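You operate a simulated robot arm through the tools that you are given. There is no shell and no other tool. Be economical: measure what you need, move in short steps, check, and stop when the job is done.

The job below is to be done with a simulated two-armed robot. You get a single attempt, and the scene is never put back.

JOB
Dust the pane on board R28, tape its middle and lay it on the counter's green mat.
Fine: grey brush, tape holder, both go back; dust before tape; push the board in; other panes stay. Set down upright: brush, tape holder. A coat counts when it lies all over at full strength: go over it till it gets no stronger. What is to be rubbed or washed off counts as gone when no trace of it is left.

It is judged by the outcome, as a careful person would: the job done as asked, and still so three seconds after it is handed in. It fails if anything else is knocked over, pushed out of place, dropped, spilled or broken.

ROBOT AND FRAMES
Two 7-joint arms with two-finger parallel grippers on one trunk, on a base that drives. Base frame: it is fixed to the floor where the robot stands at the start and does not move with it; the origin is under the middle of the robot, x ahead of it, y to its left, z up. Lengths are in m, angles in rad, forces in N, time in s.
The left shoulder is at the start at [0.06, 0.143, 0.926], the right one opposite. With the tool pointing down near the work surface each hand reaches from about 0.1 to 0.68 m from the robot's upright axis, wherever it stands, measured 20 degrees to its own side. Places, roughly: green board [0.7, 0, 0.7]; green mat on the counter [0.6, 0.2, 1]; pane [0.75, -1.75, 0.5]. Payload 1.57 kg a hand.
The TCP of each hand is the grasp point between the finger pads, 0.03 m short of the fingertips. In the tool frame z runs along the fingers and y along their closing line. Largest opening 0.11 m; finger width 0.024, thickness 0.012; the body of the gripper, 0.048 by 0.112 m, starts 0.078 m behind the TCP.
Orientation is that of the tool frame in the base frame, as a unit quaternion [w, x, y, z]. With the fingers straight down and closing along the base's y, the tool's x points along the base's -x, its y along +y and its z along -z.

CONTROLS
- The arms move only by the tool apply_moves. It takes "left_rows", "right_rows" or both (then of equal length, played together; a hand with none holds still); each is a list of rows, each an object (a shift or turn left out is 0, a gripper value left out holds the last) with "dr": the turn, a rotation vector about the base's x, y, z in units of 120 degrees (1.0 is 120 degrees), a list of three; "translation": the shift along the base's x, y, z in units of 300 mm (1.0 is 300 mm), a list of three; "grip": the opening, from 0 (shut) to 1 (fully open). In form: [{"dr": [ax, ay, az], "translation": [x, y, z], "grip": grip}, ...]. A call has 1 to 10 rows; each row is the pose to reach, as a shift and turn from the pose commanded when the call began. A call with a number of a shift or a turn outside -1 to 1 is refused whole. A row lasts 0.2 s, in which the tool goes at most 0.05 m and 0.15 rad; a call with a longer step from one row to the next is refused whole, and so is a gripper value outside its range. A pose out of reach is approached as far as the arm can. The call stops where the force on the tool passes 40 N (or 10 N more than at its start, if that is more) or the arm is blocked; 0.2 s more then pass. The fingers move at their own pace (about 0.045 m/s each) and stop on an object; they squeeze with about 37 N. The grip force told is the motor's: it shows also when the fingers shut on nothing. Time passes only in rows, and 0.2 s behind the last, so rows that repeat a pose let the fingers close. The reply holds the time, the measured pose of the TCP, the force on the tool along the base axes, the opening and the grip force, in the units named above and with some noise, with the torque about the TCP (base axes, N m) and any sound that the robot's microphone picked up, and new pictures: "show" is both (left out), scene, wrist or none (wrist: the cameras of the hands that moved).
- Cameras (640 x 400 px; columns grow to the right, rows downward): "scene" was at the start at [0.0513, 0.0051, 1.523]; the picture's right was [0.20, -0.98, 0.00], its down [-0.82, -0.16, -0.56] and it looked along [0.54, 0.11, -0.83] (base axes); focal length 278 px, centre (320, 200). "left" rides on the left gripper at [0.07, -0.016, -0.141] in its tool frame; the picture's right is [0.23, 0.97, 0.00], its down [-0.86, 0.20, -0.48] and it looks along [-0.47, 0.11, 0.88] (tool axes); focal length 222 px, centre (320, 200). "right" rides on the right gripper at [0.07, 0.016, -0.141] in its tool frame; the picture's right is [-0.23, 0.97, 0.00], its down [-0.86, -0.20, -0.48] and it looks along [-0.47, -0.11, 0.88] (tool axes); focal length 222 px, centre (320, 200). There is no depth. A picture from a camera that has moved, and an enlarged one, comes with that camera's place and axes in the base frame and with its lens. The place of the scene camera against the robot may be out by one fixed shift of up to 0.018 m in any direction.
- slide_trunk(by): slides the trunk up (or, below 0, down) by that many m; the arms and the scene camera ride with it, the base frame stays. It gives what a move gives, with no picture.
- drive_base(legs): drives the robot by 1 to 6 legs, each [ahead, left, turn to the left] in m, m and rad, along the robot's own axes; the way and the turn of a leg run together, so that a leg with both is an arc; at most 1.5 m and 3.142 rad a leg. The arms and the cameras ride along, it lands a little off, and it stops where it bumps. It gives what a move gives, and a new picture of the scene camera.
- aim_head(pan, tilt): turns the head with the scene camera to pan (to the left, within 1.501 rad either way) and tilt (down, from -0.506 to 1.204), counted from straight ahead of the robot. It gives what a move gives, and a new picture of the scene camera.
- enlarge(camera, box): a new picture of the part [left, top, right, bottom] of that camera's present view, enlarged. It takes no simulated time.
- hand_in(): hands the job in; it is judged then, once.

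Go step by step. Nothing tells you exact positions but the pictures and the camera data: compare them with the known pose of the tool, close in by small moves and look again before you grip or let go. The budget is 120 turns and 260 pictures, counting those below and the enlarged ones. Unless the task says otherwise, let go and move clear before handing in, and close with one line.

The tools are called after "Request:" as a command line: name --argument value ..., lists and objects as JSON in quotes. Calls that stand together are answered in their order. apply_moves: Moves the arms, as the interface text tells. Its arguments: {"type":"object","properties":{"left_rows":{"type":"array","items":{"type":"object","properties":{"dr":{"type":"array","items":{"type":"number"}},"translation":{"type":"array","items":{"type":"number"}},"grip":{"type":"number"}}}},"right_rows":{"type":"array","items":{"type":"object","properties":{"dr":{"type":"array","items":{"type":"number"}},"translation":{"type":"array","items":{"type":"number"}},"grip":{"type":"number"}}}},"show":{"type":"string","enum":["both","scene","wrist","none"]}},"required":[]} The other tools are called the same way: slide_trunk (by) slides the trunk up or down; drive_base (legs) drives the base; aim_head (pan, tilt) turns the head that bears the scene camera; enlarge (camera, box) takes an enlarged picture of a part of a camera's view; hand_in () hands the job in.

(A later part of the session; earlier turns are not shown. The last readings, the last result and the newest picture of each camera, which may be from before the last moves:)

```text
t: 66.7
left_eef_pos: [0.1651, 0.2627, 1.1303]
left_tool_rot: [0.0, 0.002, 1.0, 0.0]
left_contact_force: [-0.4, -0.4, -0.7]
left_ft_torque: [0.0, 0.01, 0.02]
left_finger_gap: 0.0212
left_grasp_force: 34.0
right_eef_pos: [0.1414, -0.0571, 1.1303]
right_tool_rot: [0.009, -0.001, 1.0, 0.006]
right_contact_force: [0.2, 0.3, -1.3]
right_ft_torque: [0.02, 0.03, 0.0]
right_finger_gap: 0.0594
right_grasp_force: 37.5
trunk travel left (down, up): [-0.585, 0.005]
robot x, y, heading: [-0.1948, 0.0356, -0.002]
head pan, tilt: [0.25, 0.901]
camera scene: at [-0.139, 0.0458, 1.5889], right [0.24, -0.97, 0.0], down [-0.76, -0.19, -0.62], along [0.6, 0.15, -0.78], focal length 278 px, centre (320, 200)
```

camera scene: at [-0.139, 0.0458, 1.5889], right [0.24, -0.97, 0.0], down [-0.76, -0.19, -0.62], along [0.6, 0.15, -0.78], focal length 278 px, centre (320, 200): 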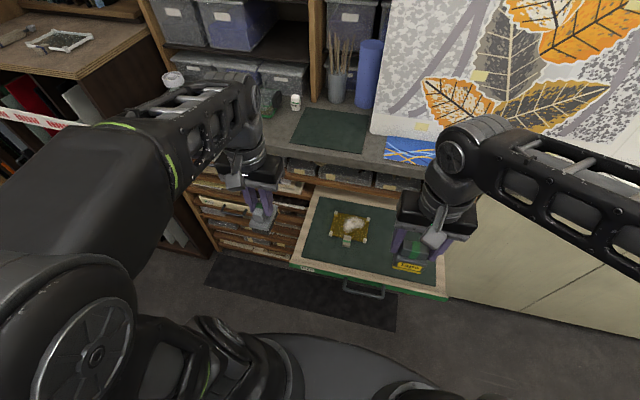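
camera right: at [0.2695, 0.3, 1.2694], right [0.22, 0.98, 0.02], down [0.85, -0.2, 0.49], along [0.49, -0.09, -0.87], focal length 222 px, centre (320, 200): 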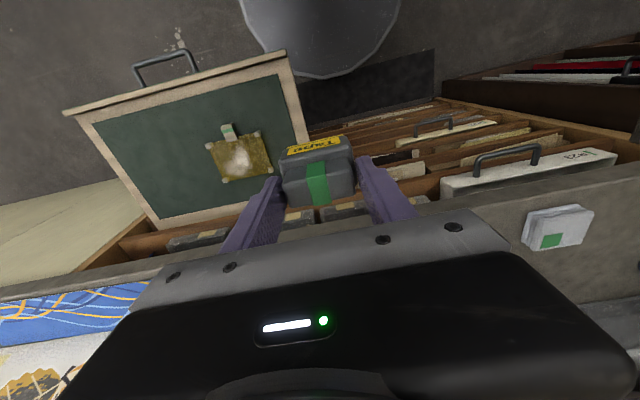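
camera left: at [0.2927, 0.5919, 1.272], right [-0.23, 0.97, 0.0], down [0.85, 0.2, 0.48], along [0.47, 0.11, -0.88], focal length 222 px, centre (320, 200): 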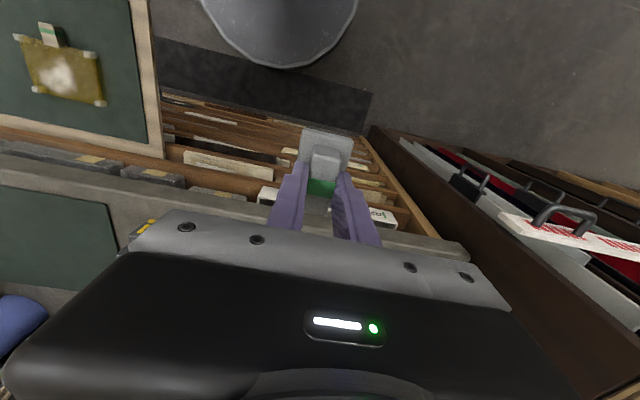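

Pane centre is about [0.40, 0.085]. I'll swing the right hand aside and bring the brush above the pane.

Request:
apply_moves --left_rows '[{"translation": [0.1, -0.06, 0]}, {"translation": [0.2, -0.14, -0.04]}, {"translation": [0.3, -0.22, -0.1]}, {"translation": [0.4, -0.3, -0.16]}, {"translation": [0.5, -0.38, -0.22]}, {"translation": [0.6, -0.46, -0.28]}, {"translation": [0.68, -0.53, -0.36]}, {"translation": [0.74, -0.57, -0.45]}]' --right_rows '[{"translation": [0, -0.12, 0]}, {"translation": [0, -0.24, 0]}, {"translation": [0, -0.36, 0]}, {"translation": [0, -0.48, 0]}, {"translation": [0, -0.6, 0]}, {"translation": [0, -0.7, 0]}, {"translation": [0, -0.75, 0]}, {"translation": [0, -0.75, 0]}]' --show "both"

Request:
enlarge --camera "scene" --box '[260, 170, 420, 270]'

```text
t: 68.5
left_eef_pos: [0.3889, 0.0942, 0.9989]
left_tool_rot: [-0.001, 0.002, 1.0, -0.002]
left_contact_force: [0.1, 0.5, -1.2]
left_ft_torque: [0.01, 0.0, -0.02]
left_finger_gap: 0.0209
left_grasp_force: 33.9
right_eef_pos: [0.139, -0.2773, 1.1309]
right_tool_rot: [0.01, -0.001, 1.0, 0.006]
right_contact_force: [-0.1, 0.8, -1.1]
right_ft_torque: [0.0, 0.04, 0.02]
right_finger_gap: 0.0595
right_grasp_force: 37.1
trunk travel left (down, up): [-0.585, 0.005]
robot x, y, heading: [-0.1886, 0.0384, -0.007]
head pan, tilt: [0.25, 0.901]
camera scene: at [-0.138, 0.0468, 1.5889], right [0.24, -0.97, 0.0], down [-0.76, -0.19, -0.62], along [0.6, 0.15, -0.78], focal length 278 px, centre (320, 200)
camera right: at [0.0673, -0.2631, 1.2689], right [0.23, 0.97, 0.01], down [0.85, -0.2, 0.49], along [0.48, -0.1, -0.87], focal length 222 px, centre (320, 200)
camera left: at [0.3212, 0.0786, 1.1406], right [-0.22, 0.97, 0.0], down [0.86, 0.2, 0.48], along [0.47, 0.11, -0.88], focal length 222 px, centre (320, 200)
```

scene: 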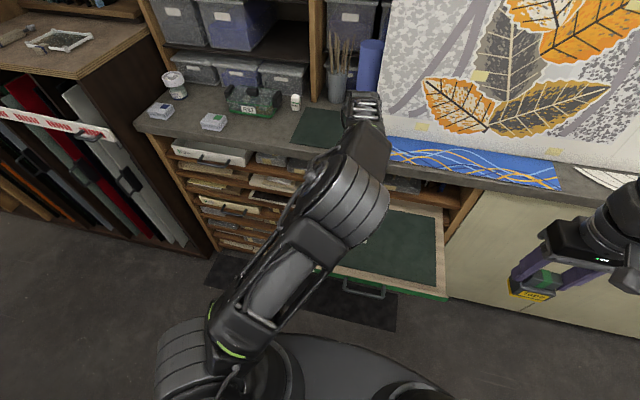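
right: 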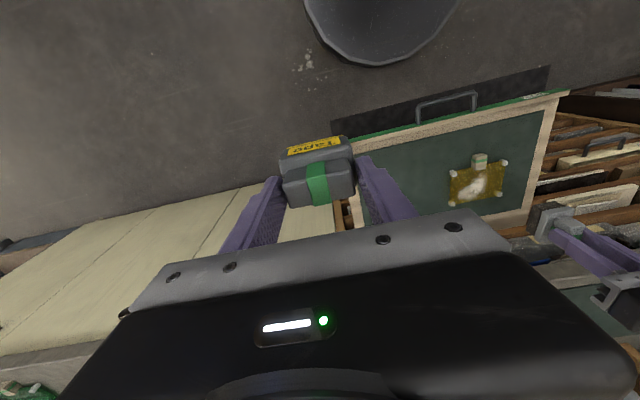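
left: 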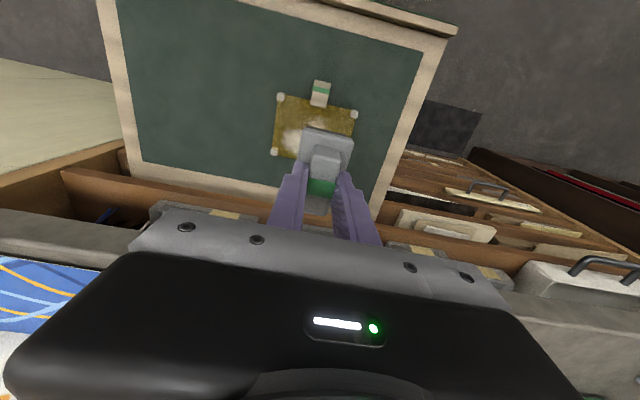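

```text
4.00 times, centred on (340, 220) of scene
camera zoom: at [-0.138, 0.0468, 1.5889], right [0.24, -0.97, 0.0], down [-0.76, -0.19, -0.62], along [0.6, 0.15, -0.78], focal length 1114 px, centre (240, 120)
```

zoom: 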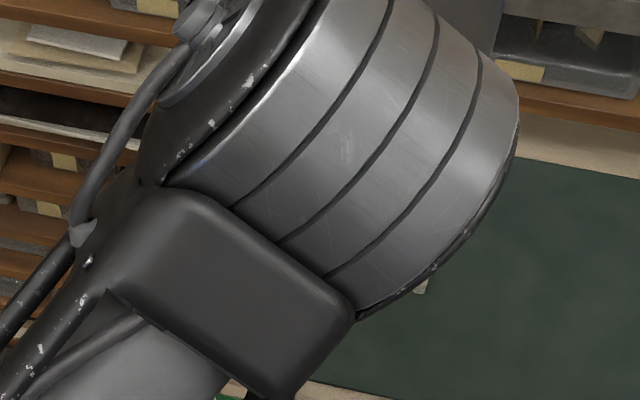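

Pane spans x 0.357–0.45, y 0.026–0.141, top near z 0.755, tab at its front. I'll lower the brush above the middle in steps, feeling for contact.

Request:
apply_moves --left_rows '[{"translation": [0.05, -0.033, -0.1]}, {"translation": [0.05, -0.033, -0.22]}, {"translation": [0.05, -0.033, -0.34]}, {"translation": [0.05, -0.033, -0.43]}]' --show "wrist"

Request:
enlarge --camera "left" --box '[200, 60, 440, 210]'

```text
t: 69.5
left_eef_pos: [0.3997, 0.0829, 0.8675]
left_tool_rot: [0.001, 0.003, 1.0, 0.0]
left_contact_force: [-0.8, -1.2, -2.1]
left_ft_torque: [-0.03, -0.01, 0.01]
left_finger_gap: 0.0212
left_grasp_force: 34.4
left hand out of reach, approached as far as the arm can: row 4
right_eef_pos: [0.139, -0.2773, 1.1296]
right_tool_rot: [0.01, 0.0, 1.0, 0.005]
right_contact_force: [-0.4, -1.2, -1.1]
right_ft_torque: [-0.01, 0.01, 0.0]
right_finger_gap: 0.0591
right_grasp_force: 36.8
trunk travel left (down, up): [-0.585, 0.005]
robot x, y, heading: [-0.1963, 0.035, -0.007]
head pan, tilt: [0.25, 0.901]
camera left: at [0.3303, 0.0685, 1.0101], right [-0.22, 0.97, 0.0], down [0.85, 0.2, 0.48], along [0.47, 0.11, -0.88], focal length 222 px, centre (320, 200)
```

left: 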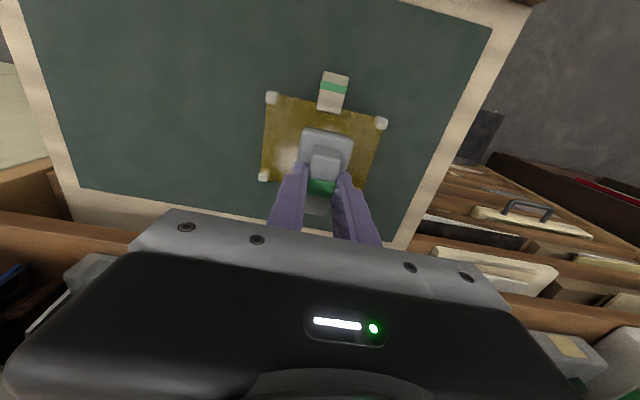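

```text
2.67 times, centred on (320, 135) of left
camera zoom: at [0.3303, 0.0685, 1.0101], right [-0.22, 0.97, 0.0], down [0.85, 0.2, 0.48], along [0.47, 0.11, -0.88], focal length 592 px, centre (320, 373)
```

zoom: 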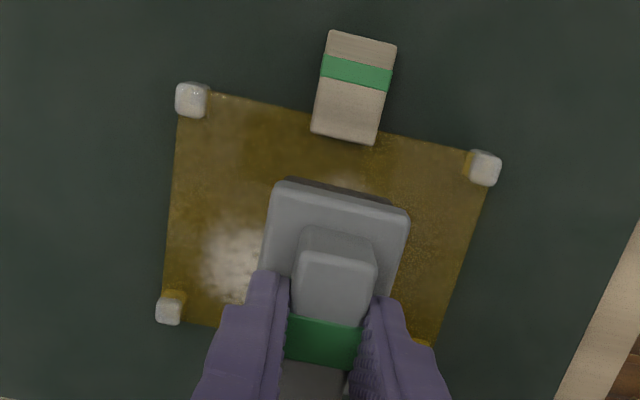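

The arm is near its limit at this trunk height. I'll raise the hand, then lower the trunk by the same amount.

Request:
apply_moves --left_rows '[{"translation": [0, 0, 0.15]}, {"translation": [0, 0, 0.3]}, {"translation": [0, 0, 0.45]}, {"translation": [0, 0, 0.5]}]' --show "none"

Request:
slide_trunk --by -0.14

Request:
apply_moves --left_rows '[{"translation": [0.007, 0.003, -0.03]}, {"translation": [0.007, 0.003, -0.05]}, {"translation": [0.007, 0.003, -0.06]}]' --show "wrist"

```text
t: 70.5
left_eef_pos: [0.3974, 0.0832, 1.0171]
left_tool_rot: [0.0, 0.003, 1.0, 0.0]
left_contact_force: [0.5, 0.1, -0.4]
left_ft_torque: [0.0, -0.01, 0.02]
left_finger_gap: 0.0208
left_grasp_force: 34.1
right_eef_pos: [0.14, -0.2789, 1.1307]
right_tool_rot: [0.009, -0.001, 1.0, 0.005]
right_contact_force: [0.1, -0.6, -0.9]
right_ft_torque: [-0.02, -0.04, 0.04]
right_finger_gap: 0.0593
right_grasp_force: 37.1
trunk travel left (down, up): [-0.585, 0.005]
robot x, y, heading: [-0.1956, 0.0333, -0.006]
head pan, tilt: [0.25, 0.901]
```

```text
t: 72.2
left_eef_pos: [0.3979, 0.0815, 0.8761]
left_tool_rot: [-0.001, 0.002, 1.0, -0.001]
left_contact_force: [0.3, 0.9, -0.8]
left_ft_torque: [0.0, 0.01, 0.0]
left_finger_gap: 0.021
left_grasp_force: 34.1
right_eef_pos: [0.1394, -0.2776, 0.9908]
right_tool_rot: [0.01, 0.0, 1.0, 0.005]
right_contact_force: [-0.1, -0.8, -1.2]
right_ft_torque: [0.0, -0.01, -0.02]
right_finger_gap: 0.0592
right_grasp_force: 36.4
trunk travel left (down, up): [-0.445, 0.145]
robot x, y, heading: [-0.1953, 0.0381, -0.007]
head pan, tilt: [0.25, 0.901]
```

```text
t: 73.0
left_eef_pos: [0.4016, 0.0828, 0.8577]
left_tool_rot: [0.0, 0.003, 1.0, 0.001]
left_contact_force: [-0.2, 0.0, -0.9]
left_ft_torque: [-0.01, -0.02, -0.03]
left_finger_gap: 0.0207
left_grasp_force: 34.1
right_eef_pos: [0.1388, -0.2779, 0.9901]
right_tool_rot: [0.01, 0.0, 1.0, 0.005]
right_contact_force: [-0.1, 0.2, -1.4]
right_ft_torque: [0.0, -0.05, 0.02]
right_finger_gap: 0.0593
right_grasp_force: 36.9
trunk travel left (down, up): [-0.445, 0.145]
robot x, y, heading: [-0.1955, 0.0394, -0.005]
head pan, tilt: [0.25, 0.901]
camera left: at [0.3319, 0.0686, 1.0002], right [-0.22, 0.97, 0.0], down [0.86, 0.2, 0.48], along [0.47, 0.11, -0.88], focal length 222 px, centre (320, 200)
```

left: 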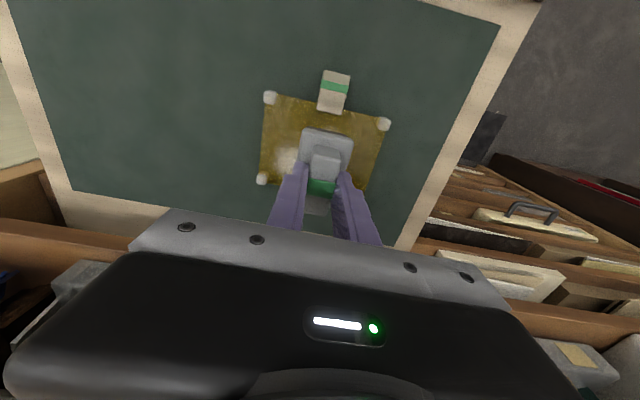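

Still hovering; lower in small steps watching the force.

Request:
apply_moves --left_rows '[{"translation": [0, 0, -0.015]}, {"translation": [0, 0, -0.03]}]' --show "none"

Request:
apply_moves --left_rows '[{"translation": [0, 0, -0.01]}]' --show "wrist"

```text
t: 73.6
left_eef_pos: [0.4001, 0.0838, 0.8488]
left_tool_rot: [-0.001, 0.003, 1.0, -0.001]
left_contact_force: [-0.3, 0.0, -0.7]
left_ft_torque: [0.03, 0.0, 0.04]
left_finger_gap: 0.0211
left_grasp_force: 34.2
right_eef_pos: [0.1398, -0.2775, 0.9906]
right_tool_rot: [0.01, 0.0, 1.0, 0.005]
right_contact_force: [0.4, -0.6, -1.1]
right_ft_torque: [-0.03, 0.0, 0.05]
right_finger_gap: 0.059
right_grasp_force: 36.4
trunk travel left (down, up): [-0.445, 0.145]
robot x, y, heading: [-0.1951, 0.0362, -0.006]
head pan, tilt: [0.25, 0.901]
```

```text
t: 74.0
left_eef_pos: [0.4008, 0.0845, 0.8461]
left_tool_rot: [0.0, 0.003, 1.0, -0.001]
left_contact_force: [0.7, -1.1, -0.6]
left_ft_torque: [-0.01, 0.0, -0.02]
left_finger_gap: 0.0209
left_grasp_force: 34.5
right_eef_pos: [0.1381, -0.2769, 0.9906]
right_tool_rot: [0.01, 0.0, 1.0, 0.006]
right_contact_force: [-0.2, 0.1, -0.3]
right_ft_torque: [0.0, -0.04, 0.05]
right_finger_gap: 0.0593
right_grasp_force: 37.4
trunk travel left (down, up): [-0.445, 0.145]
robot x, y, heading: [-0.1916, 0.0396, 0.001]
head pan, tilt: [0.25, 0.901]
camera left: at [0.3307, 0.0686, 0.9878], right [-0.22, 0.97, 0.0], down [0.86, 0.2, 0.48], along [0.47, 0.11, -0.88], focal length 222 px, centre (320, 200)
```

left: 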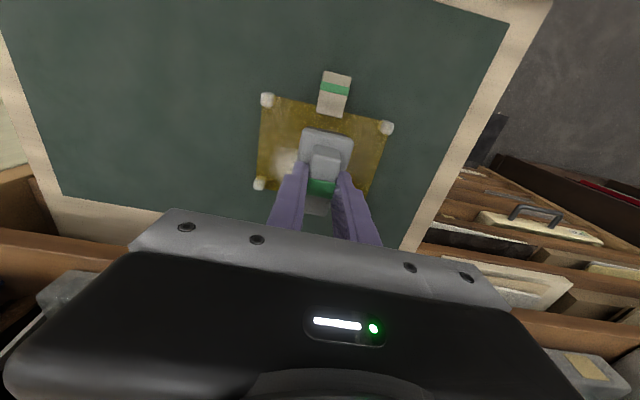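

Request:
apply_moves --left_rows '[{"translation": [0, 0, -0.013]}]' --show "none"

Request:
apply_moves --left_rows '[{"translation": [0, 0, -0.013]}]' --show "wrist"

```text
t: 74.4
left_eef_pos: [0.4003, 0.083, 0.843]
left_tool_rot: [0.0, 0.003, 1.0, 0.0]
left_contact_force: [0.2, -0.1, -0.5]
left_ft_torque: [0.03, 0.0, -0.03]
left_finger_gap: 0.0207
left_grasp_force: 33.6
right_eef_pos: [0.1379, -0.2774, 0.9891]
right_tool_rot: [0.01, 0.0, 1.0, 0.006]
right_contact_force: [-0.4, -0.3, -1.2]
right_ft_torque: [0.02, -0.02, 0.0]
right_finger_gap: 0.0591
right_grasp_force: 37.1
trunk travel left (down, up): [-0.445, 0.145]
robot x, y, heading: [-0.1958, 0.0355, -0.009]
head pan, tilt: [0.25, 0.901]
```

```text
t: 74.8
left_eef_pos: [0.3996, 0.082, 0.8384]
left_tool_rot: [0.0, 0.003, 1.0, 0.0]
left_contact_force: [-0.2, 0.4, -0.5]
left_ft_torque: [0.0, 0.01, 0.0]
left_finger_gap: 0.0209
left_grasp_force: 34.2
right_eef_pos: [0.1389, -0.2782, 0.9892]
right_tool_rot: [0.01, 0.0, 1.0, 0.005]
right_contact_force: [0.8, -0.5, -0.6]
right_ft_torque: [0.0, 0.0, 0.02]
right_finger_gap: 0.0592
right_grasp_force: 36.4
trunk travel left (down, up): [-0.445, 0.145]
robot x, y, heading: [-0.1959, 0.0387, -0.0]
head pan, tilt: [0.25, 0.901]
camera left: at [0.3315, 0.0662, 0.9798], right [-0.22, 0.97, 0.0], down [0.86, 0.2, 0.48], along [0.47, 0.11, -0.88], focal length 222 px, centre (320, 200)
```

left: 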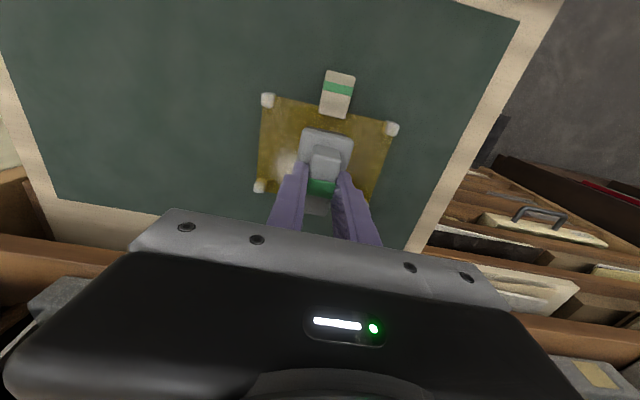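

Request:
apply_moves --left_rows '[{"translation": [0, 0, -0.013]}]' --show "none"

Request:
apply_moves --left_rows '[{"translation": [0, 0, -0.01]}]' --show "none"

Request:
aim_head --pan 0.0 --tilt 1.1

```text
t: 75.2
left_eef_pos: [0.4002, 0.082, 0.833]
left_tool_rot: [-0.001, 0.002, 1.0, 0.0]
left_contact_force: [0.3, 0.2, -0.5]
left_ft_torque: [-0.01, 0.0, -0.03]
left_finger_gap: 0.021
left_grasp_force: 34.4
right_eef_pos: [0.1381, -0.278, 0.9904]
right_tool_rot: [0.01, 0.0, 1.0, 0.005]
right_contact_force: [0.5, 0.5, -1.1]
right_ft_torque: [0.03, 0.04, 0.01]
right_finger_gap: 0.0594
right_grasp_force: 37.0
trunk travel left (down, up): [-0.445, 0.145]
robot x, y, heading: [-0.1948, 0.0352, -0.003]
head pan, tilt: [0.25, 0.901]
```

```text
t: 75.6
left_eef_pos: [0.3993, 0.0825, 0.8314]
left_tool_rot: [0.0, 0.003, 1.0, 0.0]
left_contact_force: [0.1, -0.7, -1.1]
left_ft_torque: [-0.03, 0.01, 0.0]
left_finger_gap: 0.021
left_grasp_force: 34.4
right_eef_pos: [0.1384, -0.2783, 0.9899]
right_tool_rot: [0.01, 0.0, 1.0, 0.005]
right_contact_force: [0.8, 0.2, -0.9]
right_ft_torque: [-0.01, -0.04, -0.03]
right_finger_gap: 0.0592
right_grasp_force: 36.6
trunk travel left (down, up): [-0.445, 0.145]
robot x, y, heading: [-0.1907, 0.0336, -0.006]
head pan, tilt: [0.25, 0.901]
```

```text
t: 76.4
left_eef_pos: [0.4009, 0.0826, 0.8307]
left_tool_rot: [-0.001, 0.003, 1.0, 0.0]
left_contact_force: [0.1, -0.3, -1.3]
left_ft_torque: [0.01, 0.01, 0.02]
left_finger_gap: 0.021
left_grasp_force: 34.4
right_eef_pos: [0.1391, -0.278, 0.9896]
right_tool_rot: [0.01, -0.001, 1.0, 0.005]
right_contact_force: [0.7, 0.1, -0.5]
right_ft_torque: [-0.01, -0.02, 0.0]
right_finger_gap: 0.0594
right_grasp_force: 37.1
trunk travel left (down, up): [-0.445, 0.145]
robot x, y, heading: [-0.1922, 0.0387, -0.003]
head pan, tilt: [0.0, 1.1]
camera scene: at [-0.149, 0.0282, 1.4351], right [0.0, -1.0, 0.0], down [-0.89, 0.0, -0.45], along [0.45, 0.0, -0.89], focal length 278 px, centre (320, 200)
```

scene: 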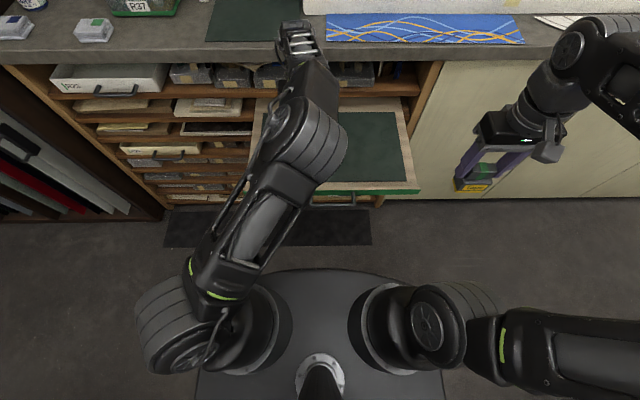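

Request:
enlarge --camera "right" --box '[400, 60, 640, 210]'

Request:
enlarge --camera "left" --box '[200, 60, 440, 210]'

```text
2.67 times, centred on (520, 135) of right
camera zoom: at [0.0665, -0.2629, 1.129], right [0.23, 0.97, 0.01], down [0.85, -0.2, 0.49], along [0.48, -0.1, -0.87], focal length 592 px, centre (-213, 373)
```

zoom: 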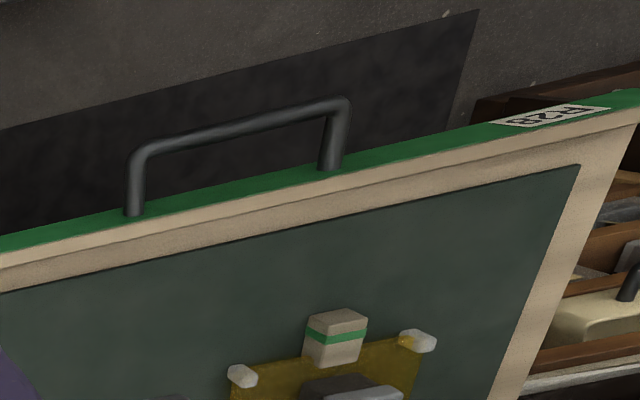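

```text
2.67 times, centred on (320, 135) of left
camera zoom: at [0.3312, 0.0677, 0.973], right [-0.22, 0.97, 0.0], down [0.86, 0.2, 0.48], along [0.47, 0.11, -0.88], focal length 592 px, centre (320, 373)
```

zoom: 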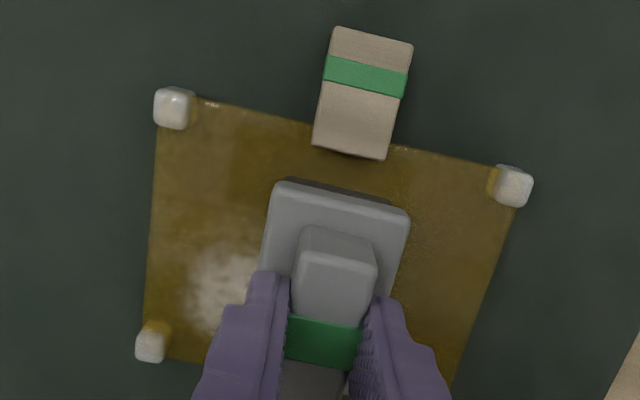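

Still not touching; continue down.

Request:
apply_moves --left_rows '[{"translation": [0, 0, -0.012]}]' --show "none"

Request:
apply_moves --left_rows '[{"translation": [0, 0, -0.012]}]' --show "none"

Request:
apply_moves --left_rows '[{"translation": [0, 0, -0.01]}]' --show "none"

```text
t: 76.8
left_eef_pos: [0.4003, 0.0833, 0.8298]
left_tool_rot: [0.002, 0.003, 1.0, -0.001]
left_contact_force: [-0.1, -0.1, 18.2]
left_ft_torque: [0.03, 0.49, -0.01]
left_finger_gap: 0.0208
left_grasp_force: 34.7
right_eef_pos: [0.1379, -0.2788, 0.9909]
right_tool_rot: [0.01, 0.0, 1.0, 0.006]
right_contact_force: [-1.0, -0.1, -0.1]
right_ft_torque: [0.02, 0.02, 0.03]
right_finger_gap: 0.0591
right_grasp_force: 37.5
trunk travel left (down, up): [-0.445, 0.145]
robot x, y, heading: [-0.1955, 0.0325, -0.002]
head pan, tilt: [0.0, 1.1]
```

```text
t: 77.2
left_eef_pos: [0.4002, 0.0843, 0.8296]
left_tool_rot: [0.004, 0.002, 1.0, 0.001]
left_contact_force: [0.9, 1.3, 37.4]
left_ft_torque: [0.06, -0.06, -0.05]
left_finger_gap: 0.0217
left_grasp_force: 34.3
right_eef_pos: [0.1364, -0.278, 0.991]
right_tool_rot: [0.011, 0.0, 1.0, 0.005]
right_contact_force: [0.2, 0.2, -1.4]
right_ft_torque: [-0.02, 0.02, -0.03]
right_finger_gap: 0.0594
right_grasp_force: 36.6
trunk travel left (down, up): [-0.445, 0.145]
robot x, y, heading: [-0.1953, 0.0374, -0.003]
head pan, tilt: [0.0, 1.1]
```

```text
t: 77.6
left_eef_pos: [0.3983, 0.0828, 0.8243]
left_tool_rot: [0.004, 0.003, 1.0, 0.0]
left_contact_force: [5.2, 0.4, 37.0]
left_ft_torque: [0.01, -0.19, 0.04]
left_finger_gap: 0.0213
left_grasp_force: 34.1
right_eef_pos: [0.1373, -0.2777, 0.9903]
right_tool_rot: [0.01, 0.0, 1.0, 0.005]
right_contact_force: [0.3, -0.5, -1.7]
right_ft_torque: [-0.03, 0.01, -0.01]
right_finger_gap: 0.0593
right_grasp_force: 37.5
trunk travel left (down, up): [-0.445, 0.145]
robot x, y, heading: [-0.1931, 0.0381, -0.009]
head pan, tilt: [0.0, 1.1]
```

Contact at about TCP z 0.830; I pressed too hard, so lift back to a light touch.

Request:
apply_moves --left_rows '[{"translation": [0, 0, 0.015]}]' --show "none"

Request:
apply_moves --left_rows '[{"translation": [0, 0, 0.007]}]' --show "wrist"

```text
t: 78.0
left_eef_pos: [0.3985, 0.0821, 0.8245]
left_tool_rot: [-0.001, 0.003, 1.0, 0.0]
left_contact_force: [2.8, -3.1, 9.6]
left_ft_torque: [-0.17, -0.57, -0.1]
left_finger_gap: 0.0207
left_grasp_force: 34.4
right_eef_pos: [0.1382, -0.2783, 0.9907]
right_tool_rot: [0.011, 0.0, 1.0, 0.006]
right_contact_force: [0.3, 0.5, -2.0]
right_ft_torque: [0.0, 0.0, -0.01]
right_finger_gap: 0.0592
right_grasp_force: 37.2
trunk travel left (down, up): [-0.445, 0.145]
robot x, y, heading: [-0.1969, 0.0394, -0.004]
head pan, tilt: [0.0, 1.1]
```

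```text
t: 78.4
left_eef_pos: [0.399, 0.0833, 0.8257]
left_tool_rot: [-0.002, 0.003, 1.0, 0.001]
left_contact_force: [0.1, -1.1, -0.4]
left_ft_torque: [0.01, 0.01, -0.01]
left_finger_gap: 0.0213
left_grasp_force: 34.4
right_eef_pos: [0.1375, -0.2775, 0.9894]
right_tool_rot: [0.009, 0.0, 1.0, 0.005]
right_contact_force: [0.0, -0.6, -1.5]
right_ft_torque: [-0.02, 0.01, 0.01]
right_finger_gap: 0.0594
right_grasp_force: 37.1
trunk travel left (down, up): [-0.445, 0.145]
robot x, y, heading: [-0.1969, 0.0347, -0.002]
head pan, tilt: [0.0, 1.1]
camera left: at [0.33, 0.0691, 0.9681], right [-0.22, 0.97, 0.0], down [0.86, 0.2, 0.47], along [0.46, 0.11, -0.88], focal length 222 px, centre (320, 200)
```

left: 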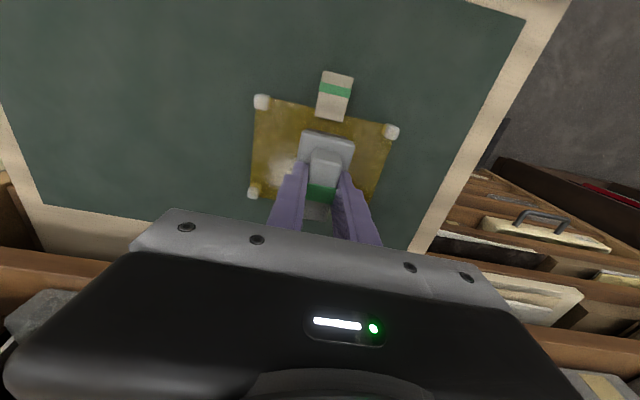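

Now a light-pressure sweep along y across the pane (caps and tab avoided).

Request:
apply_moves --left_rows '[{"translation": [0.0, 0, -0.01]}, {"translation": [0.0, -0.06, -0.01]}, {"translation": [0.0, -0.12, -0.01]}, {"translation": [0.0, -0.06, -0.01]}, {"translation": [0.0, 0.0, -0.01]}, {"translation": [0.0, 0.06, -0.01]}, {"translation": [0.0, 0.125, -0.01]}, {"translation": [0.0, 0.06, -0.01]}, {"translation": [0.0, 0.0, -0.01]}]' --show "wrist"

Request:
enlarge --camera "left" --box '[200, 60, 440, 210]'

```text
t: 80.4
left_eef_pos: [0.3996, 0.083, 0.8242]
left_tool_rot: [0.001, 0.003, 1.0, 0.0]
left_contact_force: [0.0, -0.5, -0.7]
left_ft_torque: [0.0, -0.01, 0.03]
left_finger_gap: 0.0209
left_grasp_force: 34.4
right_eef_pos: [0.1382, -0.2788, 0.9894]
right_tool_rot: [0.009, 0.0, 1.0, 0.006]
right_contact_force: [-0.3, -0.2, -0.8]
right_ft_torque: [-0.01, 0.03, 0.0]
right_finger_gap: 0.0594
right_grasp_force: 37.2
trunk travel left (down, up): [-0.445, 0.145]
robot x, y, heading: [-0.194, 0.0359, -0.002]
head pan, tilt: [0.0, 1.1]
camera left: at [0.3309, 0.0673, 0.9661], right [-0.22, 0.97, 0.0], down [0.86, 0.2, 0.48], along [0.47, 0.11, -0.88], focal length 222 px, centre (320, 200)
```

left: 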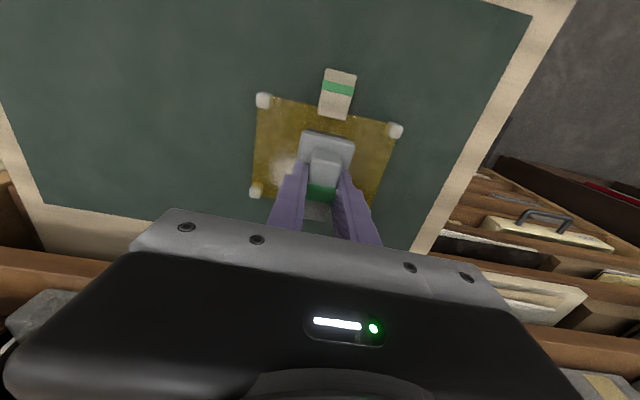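

```text
2.67 times, centred on (320, 135) of left
camera zoom: at [0.3309, 0.0673, 0.9661], right [-0.22, 0.97, 0.0], down [0.86, 0.2, 0.48], along [0.47, 0.11, -0.88], focal length 592 px, centre (320, 373)
```

zoom: 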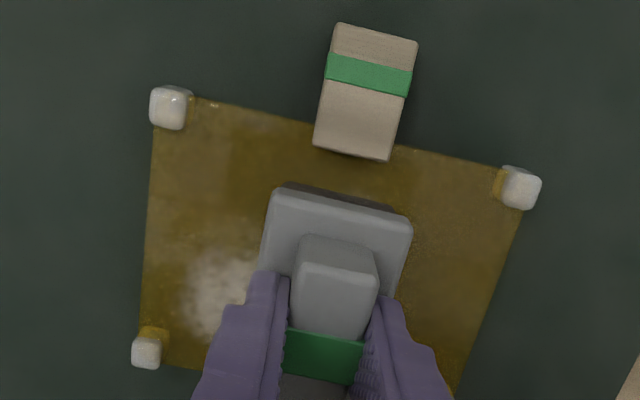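

No contact in that pass; press down a few mm more.

Request:
apply_moves --left_rows '[{"translation": [0, 0, -0.008]}]' --show "none"

Request:
apply_moves --left_rows '[{"translation": [0, 0, -0.006]}]' --show "none"

```text
t: 80.8
left_eef_pos: [0.4001, 0.083, 0.8231]
left_tool_rot: [0.001, 0.002, 1.0, 0.0]
left_contact_force: [-0.9, -0.7, 8.5]
left_ft_torque: [0.01, -0.08, -0.01]
left_finger_gap: 0.021
left_grasp_force: 34.1
right_eef_pos: [0.1381, -0.2797, 0.9895]
right_tool_rot: [0.011, 0.0, 1.0, 0.005]
right_contact_force: [0.7, 0.5, -1.4]
right_ft_torque: [-0.02, 0.04, 0.05]
right_finger_gap: 0.059
right_grasp_force: 36.7
trunk travel left (down, up): [-0.445, 0.145]
robot x, y, heading: [-0.1939, 0.0406, -0.007]
head pan, tilt: [0.0, 1.1]
```

```text
t: 81.2
left_eef_pos: [0.4008, 0.0835, 0.8244]
left_tool_rot: [0.003, 0.002, 1.0, 0.0]
left_contact_force: [-2.8, -0.8, 25.0]
left_ft_torque: [0.02, 0.24, 0.03]
left_finger_gap: 0.0208
left_grasp_force: 34.5
right_eef_pos: [0.1373, -0.2774, 0.9909]
right_tool_rot: [0.01, 0.0, 1.0, 0.005]
right_contact_force: [0.5, 0.6, -2.3]
right_ft_torque: [-0.02, -0.02, -0.01]
right_finger_gap: 0.0591
right_grasp_force: 36.8
trunk travel left (down, up): [-0.445, 0.145]
robot x, y, heading: [-0.1929, 0.0387, -0.004]
head pan, tilt: [0.0, 1.1]
```

Good: back to about 8 N and sweep.

Request:
apply_moves --left_rows '[{"translation": [0.0, 0, 0.007]}, {"translation": [0.0, -0.06, 0.007]}, {"translation": [0.0, -0.12, 0.007]}, {"translation": [0.0, -0.06, 0.007]}, {"translation": [0.0, 0.0, 0.007]}, {"translation": [0.0, 0.06, 0.007]}, {"translation": [0.0, 0.125, 0.007]}, {"translation": [0.0, 0.06, 0.007]}, {"translation": [0.0, 0.0, 0.007]}]' --show "wrist"

Request:
enlarge --camera "left" --box '[200, 60, 440, 210]'

```text
t: 83.2
left_eef_pos: [0.4015, 0.0828, 0.8236]
left_tool_rot: [0.0, 0.002, 1.0, -0.001]
left_contact_force: [0.0, 1.0, 0.7]
left_ft_torque: [-0.01, -0.05, 0.03]
left_finger_gap: 0.0213
left_grasp_force: 33.9
right_eef_pos: [0.139, -0.2786, 0.991]
right_tool_rot: [0.01, -0.001, 1.0, 0.005]
right_contact_force: [0.0, -0.6, -1.1]
right_ft_torque: [0.0, 0.02, -0.01]
right_finger_gap: 0.0591
right_grasp_force: 36.7
trunk travel left (down, up): [-0.445, 0.145]
robot x, y, heading: [-0.1889, 0.0386, -0.005]
head pan, tilt: [0.0, 1.1]
camera left: at [0.3325, 0.067, 0.9654], right [-0.22, 0.97, 0.0], down [0.86, 0.2, 0.48], along [0.47, 0.11, -0.88], focal length 222 px, centre (320, 200)
```

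left: 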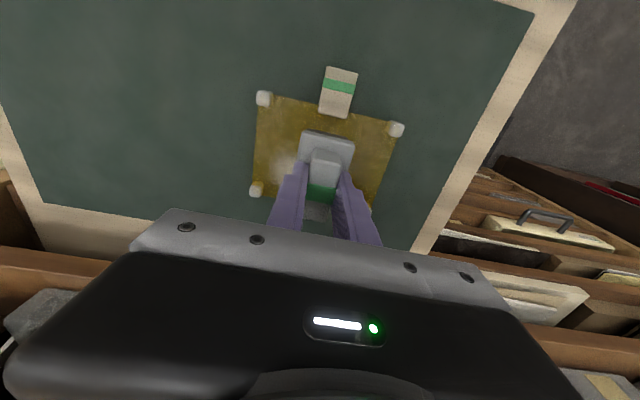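

```text
2.67 times, centred on (320, 135) of left
camera zoom: at [0.3325, 0.067, 0.9654], right [-0.22, 0.97, 0.0], down [0.86, 0.2, 0.48], along [0.47, 0.11, -0.88], focal length 592 px, centre (320, 373)
```

zoom: 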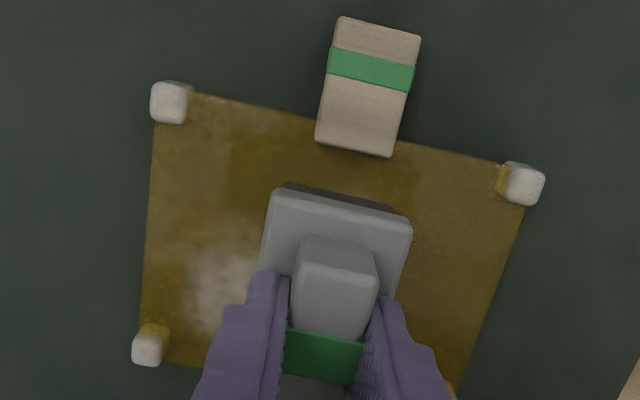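

Dust is fading. More passes, slightly firmer, with shifted lanes.

Request:
apply_moves --left_rows '[{"translation": [0.0, 0, -0.008]}, {"translation": [0.0, -0.06, -0.008]}, {"translation": [0.0, -0.12, -0.008]}, {"translation": [0.02, -0.09, -0.008]}, {"translation": [0.05, -0.09, -0.008]}, {"translation": [0.05, 0.0, -0.008]}, {"translation": [0.05, 0.09, -0.008]}, {"translation": [0.0, 0.125, -0.008]}, {"translation": [0.0, 0.06, -0.008]}, {"translation": [0.0, 0.0, -0.008]}]' --show "none"

Request:
apply_moves --left_rows '[{"translation": [-0.02, 0, 0]}, {"translation": [-0.02, -0.08, 0]}, {"translation": [0.01, -0.12, 0]}, {"translation": [0.04, -0.09, 0]}, {"translation": [0.05, -0.0, 0]}, {"translation": [0.05, 0.09, 0]}, {"translation": [0.01, 0.12, 0]}, {"translation": [-0.02, 0.085, 0]}, {"translation": [-0.02, 0.0, 0]}, {"translation": [0.0, 0.0, 0.0]}]' --show "none"

Request:
apply_moves --left_rows '[{"translation": [0, 0, 0.1]}, {"translation": [0, 0.12, 0.2]}, {"translation": [0, 0.27, 0.25]}, {"translation": [0, 0.42, 0.3]}]' --show "both"

Request:
enlarge --camera "left" --box '[120, 40, 360, 190]'

```text
t: 85.4
left_eef_pos: [0.4009, 0.0878, 0.8229]
left_tool_rot: [0.003, 0.0, 1.0, 0.002]
left_contact_force: [0.1, 12.1, 33.0]
left_ft_torque: [0.48, 0.04, 0.02]
left_finger_gap: 0.0208
left_grasp_force: 35.2
right_eef_pos: [0.1364, -0.2765, 0.9912]
right_tool_rot: [0.011, 0.0, 1.0, 0.004]
right_contact_force: [-0.7, -0.3, -0.4]
right_ft_torque: [-0.02, 0.01, -0.01]
right_finger_gap: 0.0594
right_grasp_force: 36.7
trunk travel left (down, up): [-0.445, 0.145]
robot x, y, heading: [-0.1935, 0.0388, -0.005]
head pan, tilt: [0.0, 1.1]
```

```text
t: 87.6
left_eef_pos: [0.3988, 0.0864, 0.8219]
left_tool_rot: [0.002, 0.001, 1.0, 0.001]
left_contact_force: [-3.6, 15.5, 34.7]
left_ft_torque: [0.65, 0.22, -0.05]
left_finger_gap: 0.0206
left_grasp_force: 34.4
right_eef_pos: [0.1372, -0.2761, 0.9907]
right_tool_rot: [0.011, 0.0, 1.0, 0.004]
right_contact_force: [0.5, -0.1, -1.3]
right_ft_torque: [0.0, -0.05, -0.04]
right_finger_gap: 0.0591
right_grasp_force: 37.1
trunk travel left (down, up): [-0.445, 0.145]
robot x, y, heading: [-0.1949, 0.0385, -0.004]
head pan, tilt: [0.0, 1.1]
```

```text
t: 88.6
left_eef_pos: [0.3891, 0.2069, 0.9094]
left_tool_rot: [0.001, 0.003, 1.0, 0.0]
left_contact_force: [-0.6, 0.3, -0.2]
left_ft_torque: [-0.03, -0.02, 0.02]
left_finger_gap: 0.0212
left_grasp_force: 34.3
left hand out of reach, approached as far as the arm can: row 4
right_eef_pos: [0.1385, -0.2776, 0.9905]
right_tool_rot: [0.009, 0.0, 1.0, 0.005]
right_contact_force: [-0.4, -0.3, -1.5]
right_ft_torque: [0.0, 0.01, -0.01]
right_finger_gap: 0.0593
right_grasp_force: 37.1
trunk travel left (down, up): [-0.445, 0.145]
robot x, y, heading: [-0.1961, 0.0372, -0.002]
head pan, tilt: [0.0, 1.1]
camera scene: at [-0.1495, 0.0286, 1.435], right [0.0, -1.0, 0.0], down [-0.89, 0.0, -0.45], along [0.45, 0.0, -0.89], focal length 278 px, centre (320, 200)
camera left: at [0.3206, 0.1905, 1.0505], right [-0.22, 0.98, 0.0], down [0.86, 0.19, 0.48], along [0.47, 0.11, -0.88], focal length 222 px, centre (320, 200)
```

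scene: 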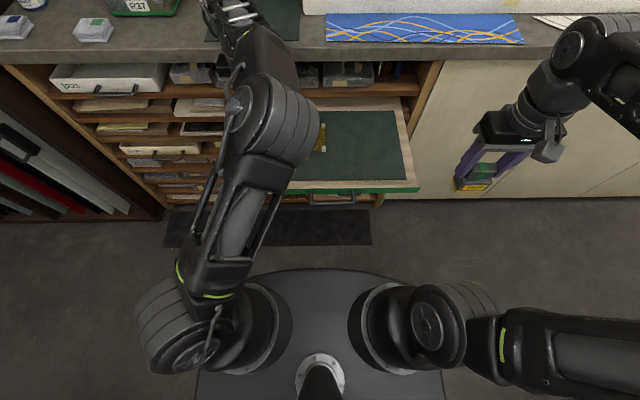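
left: 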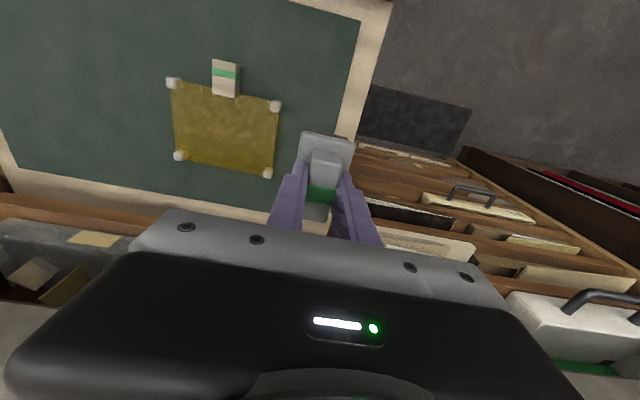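

```text
2.67 times, centred on (240, 115) of left
camera zoom: at [0.3206, 0.1905, 1.0505], right [-0.22, 0.98, 0.0], down [0.86, 0.19, 0.48], along [0.47, 0.11, -0.88], focal length 592 px, centre (533, 427)
```

zoom: 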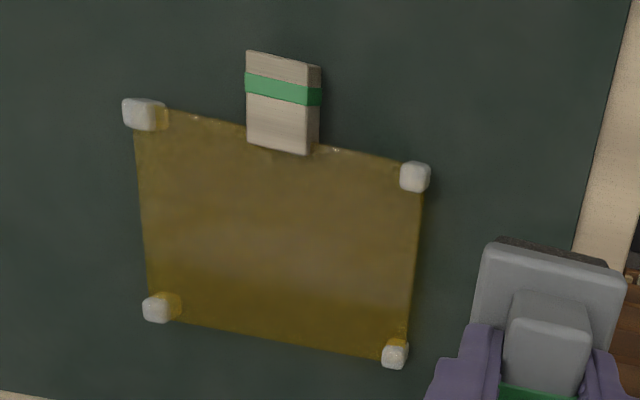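

Request:
enlarge --camera "left" --box '[160, 70, 288, 150]'

Request:
enlarge --camera "left" --box '[160, 105, 288, 185]'

```text
5.00 times, centred on (224, 110) of left
camera zoom: at [0.3206, 0.1905, 1.0505], right [-0.22, 0.98, 0.0], down [0.86, 0.19, 0.48], along [0.47, 0.11, -0.88], focal length 1111 px, centre (800, 650)
```

zoom: 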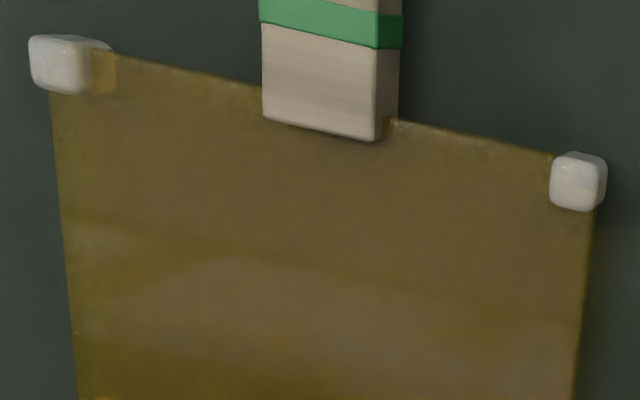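

```text
5.00 times, centred on (224, 145) of left
camera zoom: at [0.3206, 0.1905, 1.0505], right [-0.22, 0.98, 0.0], down [0.86, 0.19, 0.48], along [0.47, 0.11, -0.88], focal length 1111 px, centre (800, 475)
```

zoom: 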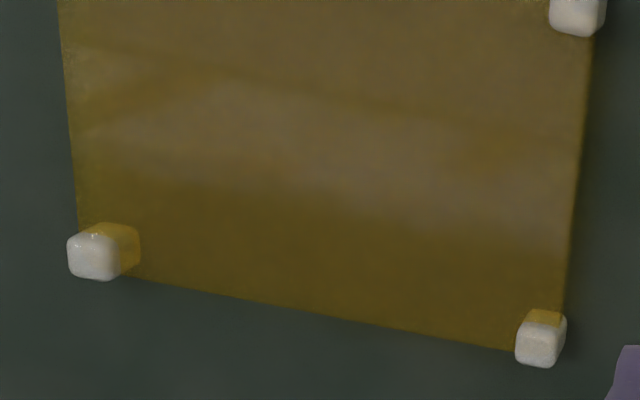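

Mostly clean, but a faint film remains in the middle and front. Go back for more passes.

Request:
apply_moves --left_rows '[{"translation": [0.02, -0.15, 0]}, {"translation": [0.04, -0.3, -0.05]}, {"translation": [0.04, -0.4, -0.15]}, {"translation": [0.04, -0.4, -0.24]}, {"translation": [0.04, -0.4, -0.27]}]' --show "none"

```text
t: 89.8
left_eef_pos: [0.4007, 0.0851, 0.8287]
left_tool_rot: [0.0, 0.002, 1.0, -0.001]
left_contact_force: [-0.5, -0.7, -1.0]
left_ft_torque: [-0.02, -0.01, -0.02]
left_finger_gap: 0.0212
left_grasp_force: 34.4
right_eef_pos: [0.1389, -0.2776, 0.9914]
right_tool_rot: [0.01, 0.001, 1.0, 0.006]
right_contact_force: [0.1, 0.8, -1.9]
right_ft_torque: [0.01, -0.05, 0.0]
right_finger_gap: 0.0591
right_grasp_force: 37.4
trunk travel left (down, up): [-0.445, 0.145]
robot x, y, heading: [-0.198, 0.0363, -0.005]
head pan, tilt: [0.0, 1.1]
```

Request:
apply_moves --left_rows '[{"translation": [-0.03, 0, -0.022]}, {"translation": [-0.03, -0.11, -0.022]}, {"translation": [-0.03, 0, -0.022]}, {"translation": [-0.03, 0.11, -0.022]}, {"translation": [-0.02, 0, -0.022]}, {"translation": [0.0, -0.13, -0.022]}, {"translation": [0.0, 0, -0.022]}, {"translation": [0.0, 0.13, -0.022]}, {"translation": [0.02, 0.06, -0.022]}, {"translation": [0.03, 0, -0.022]}]' --show "none"

Request:
apply_moves --left_rows '[{"translation": [0.0, -0.12, 0]}, {"translation": [0.0, 0, 0]}, {"translation": [0.0, 0.12, 0]}, {"translation": [-0.03, 0, 0]}, {"translation": [-0.03, -0.13, 0]}, {"translation": [-0.03, 0, 0]}, {"translation": [-0.03, 0.13, 0]}, {"translation": [-0.06, 0.0, 0]}, {"translation": [-0.06, -0.11, 0]}, {"translation": [-0.06, 0, 0]}]' --show "none"

Request:
apply_moves --left_rows '[{"translation": [0, 0, 0.1]}, {"translation": [0, 0.12, 0.2]}, {"translation": [0, 0.27, 0.25]}, {"translation": [0, 0.42, 0.28]}]' --show "wrist"

Request:
enlarge --camera "left" --box '[140, 60, 300, 190]'

```text
t: 92.0
left_eef_pos: [0.4081, 0.0846, 0.8213]
left_tool_rot: [0.0, 0.002, 1.0, 0.001]
left_contact_force: [-0.5, 2.0, 4.4]
left_ft_torque: [0.11, -0.14, 0.05]
left_finger_gap: 0.021
left_grasp_force: 34.3
right_eef_pos: [0.1376, -0.2769, 0.9907]
right_tool_rot: [0.01, 0.0, 1.0, 0.005]
right_contact_force: [-0.5, -0.2, -1.0]
right_ft_torque: [0.0, 0.0, -0.04]
right_finger_gap: 0.0591
right_grasp_force: 37.2
trunk travel left (down, up): [-0.445, 0.145]
robot x, y, heading: [-0.1929, 0.0339, 0.0]
head pan, tilt: [0.0, 1.1]
```

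```text
t: 94.2
left_eef_pos: [0.393, 0.0856, 0.8227]
left_tool_rot: [0.001, 0.003, 1.0, 0.001]
left_contact_force: [-0.3, 0.2, -1.0]
left_ft_torque: [-0.02, -0.03, 0.03]
left_finger_gap: 0.021
left_grasp_force: 34.2
right_eef_pos: [0.1382, -0.2759, 0.991]
right_tool_rot: [0.01, 0.0, 1.0, 0.005]
right_contact_force: [0.6, 0.1, -0.6]
right_ft_torque: [-0.01, -0.01, 0.0]
right_finger_gap: 0.0591
right_grasp_force: 37.0
trunk travel left (down, up): [-0.445, 0.145]
robot x, y, heading: [-0.1948, 0.0359, -0.001]
head pan, tilt: [0.0, 1.1]
```

```text
t: 95.2
left_eef_pos: [0.3897, 0.2106, 0.9061]
left_tool_rot: [0.001, 0.003, 1.0, 0.001]
left_contact_force: [1.0, 0.3, -0.8]
left_ft_torque: [0.01, -0.01, -0.01]
left_finger_gap: 0.021
left_grasp_force: 34.3
right_eef_pos: [0.1399, -0.2772, 0.9905]
right_tool_rot: [0.009, 0.0, 1.0, 0.005]
right_contact_force: [0.7, -0.2, -0.9]
right_ft_torque: [0.0, -0.02, 0.0]
right_finger_gap: 0.0592
right_grasp_force: 37.0
trunk travel left (down, up): [-0.445, 0.145]
robot x, y, heading: [-0.1936, 0.0383, -0.004]
head pan, tilt: [0.0, 1.1]
camera left: at [0.3197, 0.1948, 1.0482], right [-0.22, 0.98, 0.0], down [0.86, 0.19, 0.48], along [0.47, 0.11, -0.88], focal length 222 px, centre (320, 200)
```

left: 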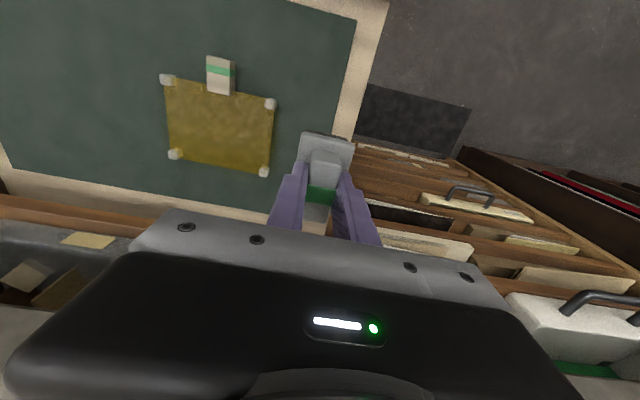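

```text
3.08 times, centred on (220, 125) of left
camera zoom: at [0.3197, 0.1948, 1.0482], right [-0.22, 0.98, 0.0], down [0.86, 0.19, 0.48], along [0.47, 0.11, -0.88], focal length 684 px, centre (628, 431)
```

zoom: 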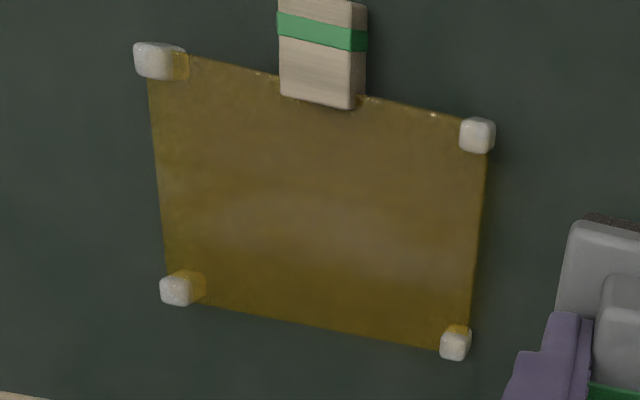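

A pale smear remains mid-pane, perhaps a reflection. I'll move the arm away and look from the head camera.

Request:
apply_moves --left_rows '[{"translation": [-0.1, 0.12, 0.03]}, {"translation": [-0.2, 0.24, 0.06]}, {"translation": [-0.3, 0.36, 0.1]}, {"translation": [-0.4, 0.48, 0.15]}, {"translation": [-0.5, 0.58, 0.2]}]' --show "none"

Request:
aim_head --pan 0.1 --tilt 0.95

Request:
enlarge --camera "scene" --box '[250, 140, 378, 220]'

```text
t: 96.4
left_eef_pos: [0.2407, 0.3869, 0.9649]
left_tool_rot: [0.0, 0.003, 1.0, 0.0]
left_contact_force: [0.3, 0.4, -1.2]
left_ft_torque: [-0.02, 0.01, 0.0]
left_finger_gap: 0.0209
left_grasp_force: 34.4
right_eef_pos: [0.1373, -0.2785, 0.9909]
right_tool_rot: [0.01, 0.0, 1.0, 0.005]
right_contact_force: [0.1, 0.2, -0.7]
right_ft_torque: [-0.03, 0.0, -0.01]
right_finger_gap: 0.0591
right_grasp_force: 37.2
trunk travel left (down, up): [-0.445, 0.145]
robot x, y, heading: [-0.1967, 0.0388, -0.006]
head pan, tilt: [0.0, 1.1]
```

```text
t: 97.1
left_eef_pos: [0.2421, 0.3852, 0.9657]
left_tool_rot: [0.0, 0.003, 1.0, 0.0]
left_contact_force: [0.2, 0.5, 0.2]
left_ft_torque: [0.0, -0.03, 0.01]
left_finger_gap: 0.0211
left_grasp_force: 34.4
right_eef_pos: [0.1394, -0.2781, 0.9898]
right_tool_rot: [0.009, 0.0, 1.0, 0.006]
right_contact_force: [-0.3, 0.2, -0.3]
right_ft_torque: [0.01, -0.01, 0.01]
right_finger_gap: 0.0593
right_grasp_force: 37.8
trunk travel left (down, up): [-0.445, 0.145]
robot x, y, heading: [-0.1919, 0.0393, -0.001]
head pan, tilt: [0.099, 0.949]
camera scene: at [-0.14, 0.0355, 1.4452], right [0.09, -1.0, 0.0], down [-0.81, -0.08, -0.58], along [0.58, 0.06, -0.81], focal length 278 px, centre (320, 200)
```

scene: 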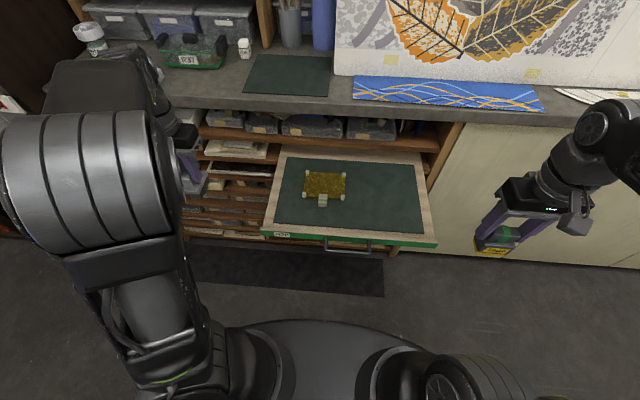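

```text
5.00 times, centred on (314, 180) of scene
camera zoom: at [-0.14, 0.0355, 1.4452], right [0.09, -1.0, 0.0], down [-0.81, -0.08, -0.58], along [0.58, 0.06, -0.81], focal length 1392 px, centre (350, 300)
```

zoom: 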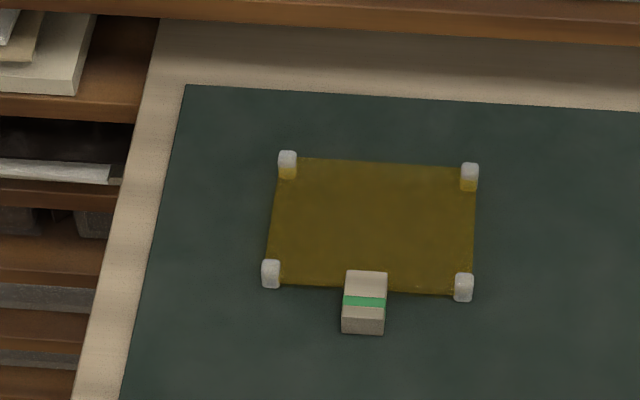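

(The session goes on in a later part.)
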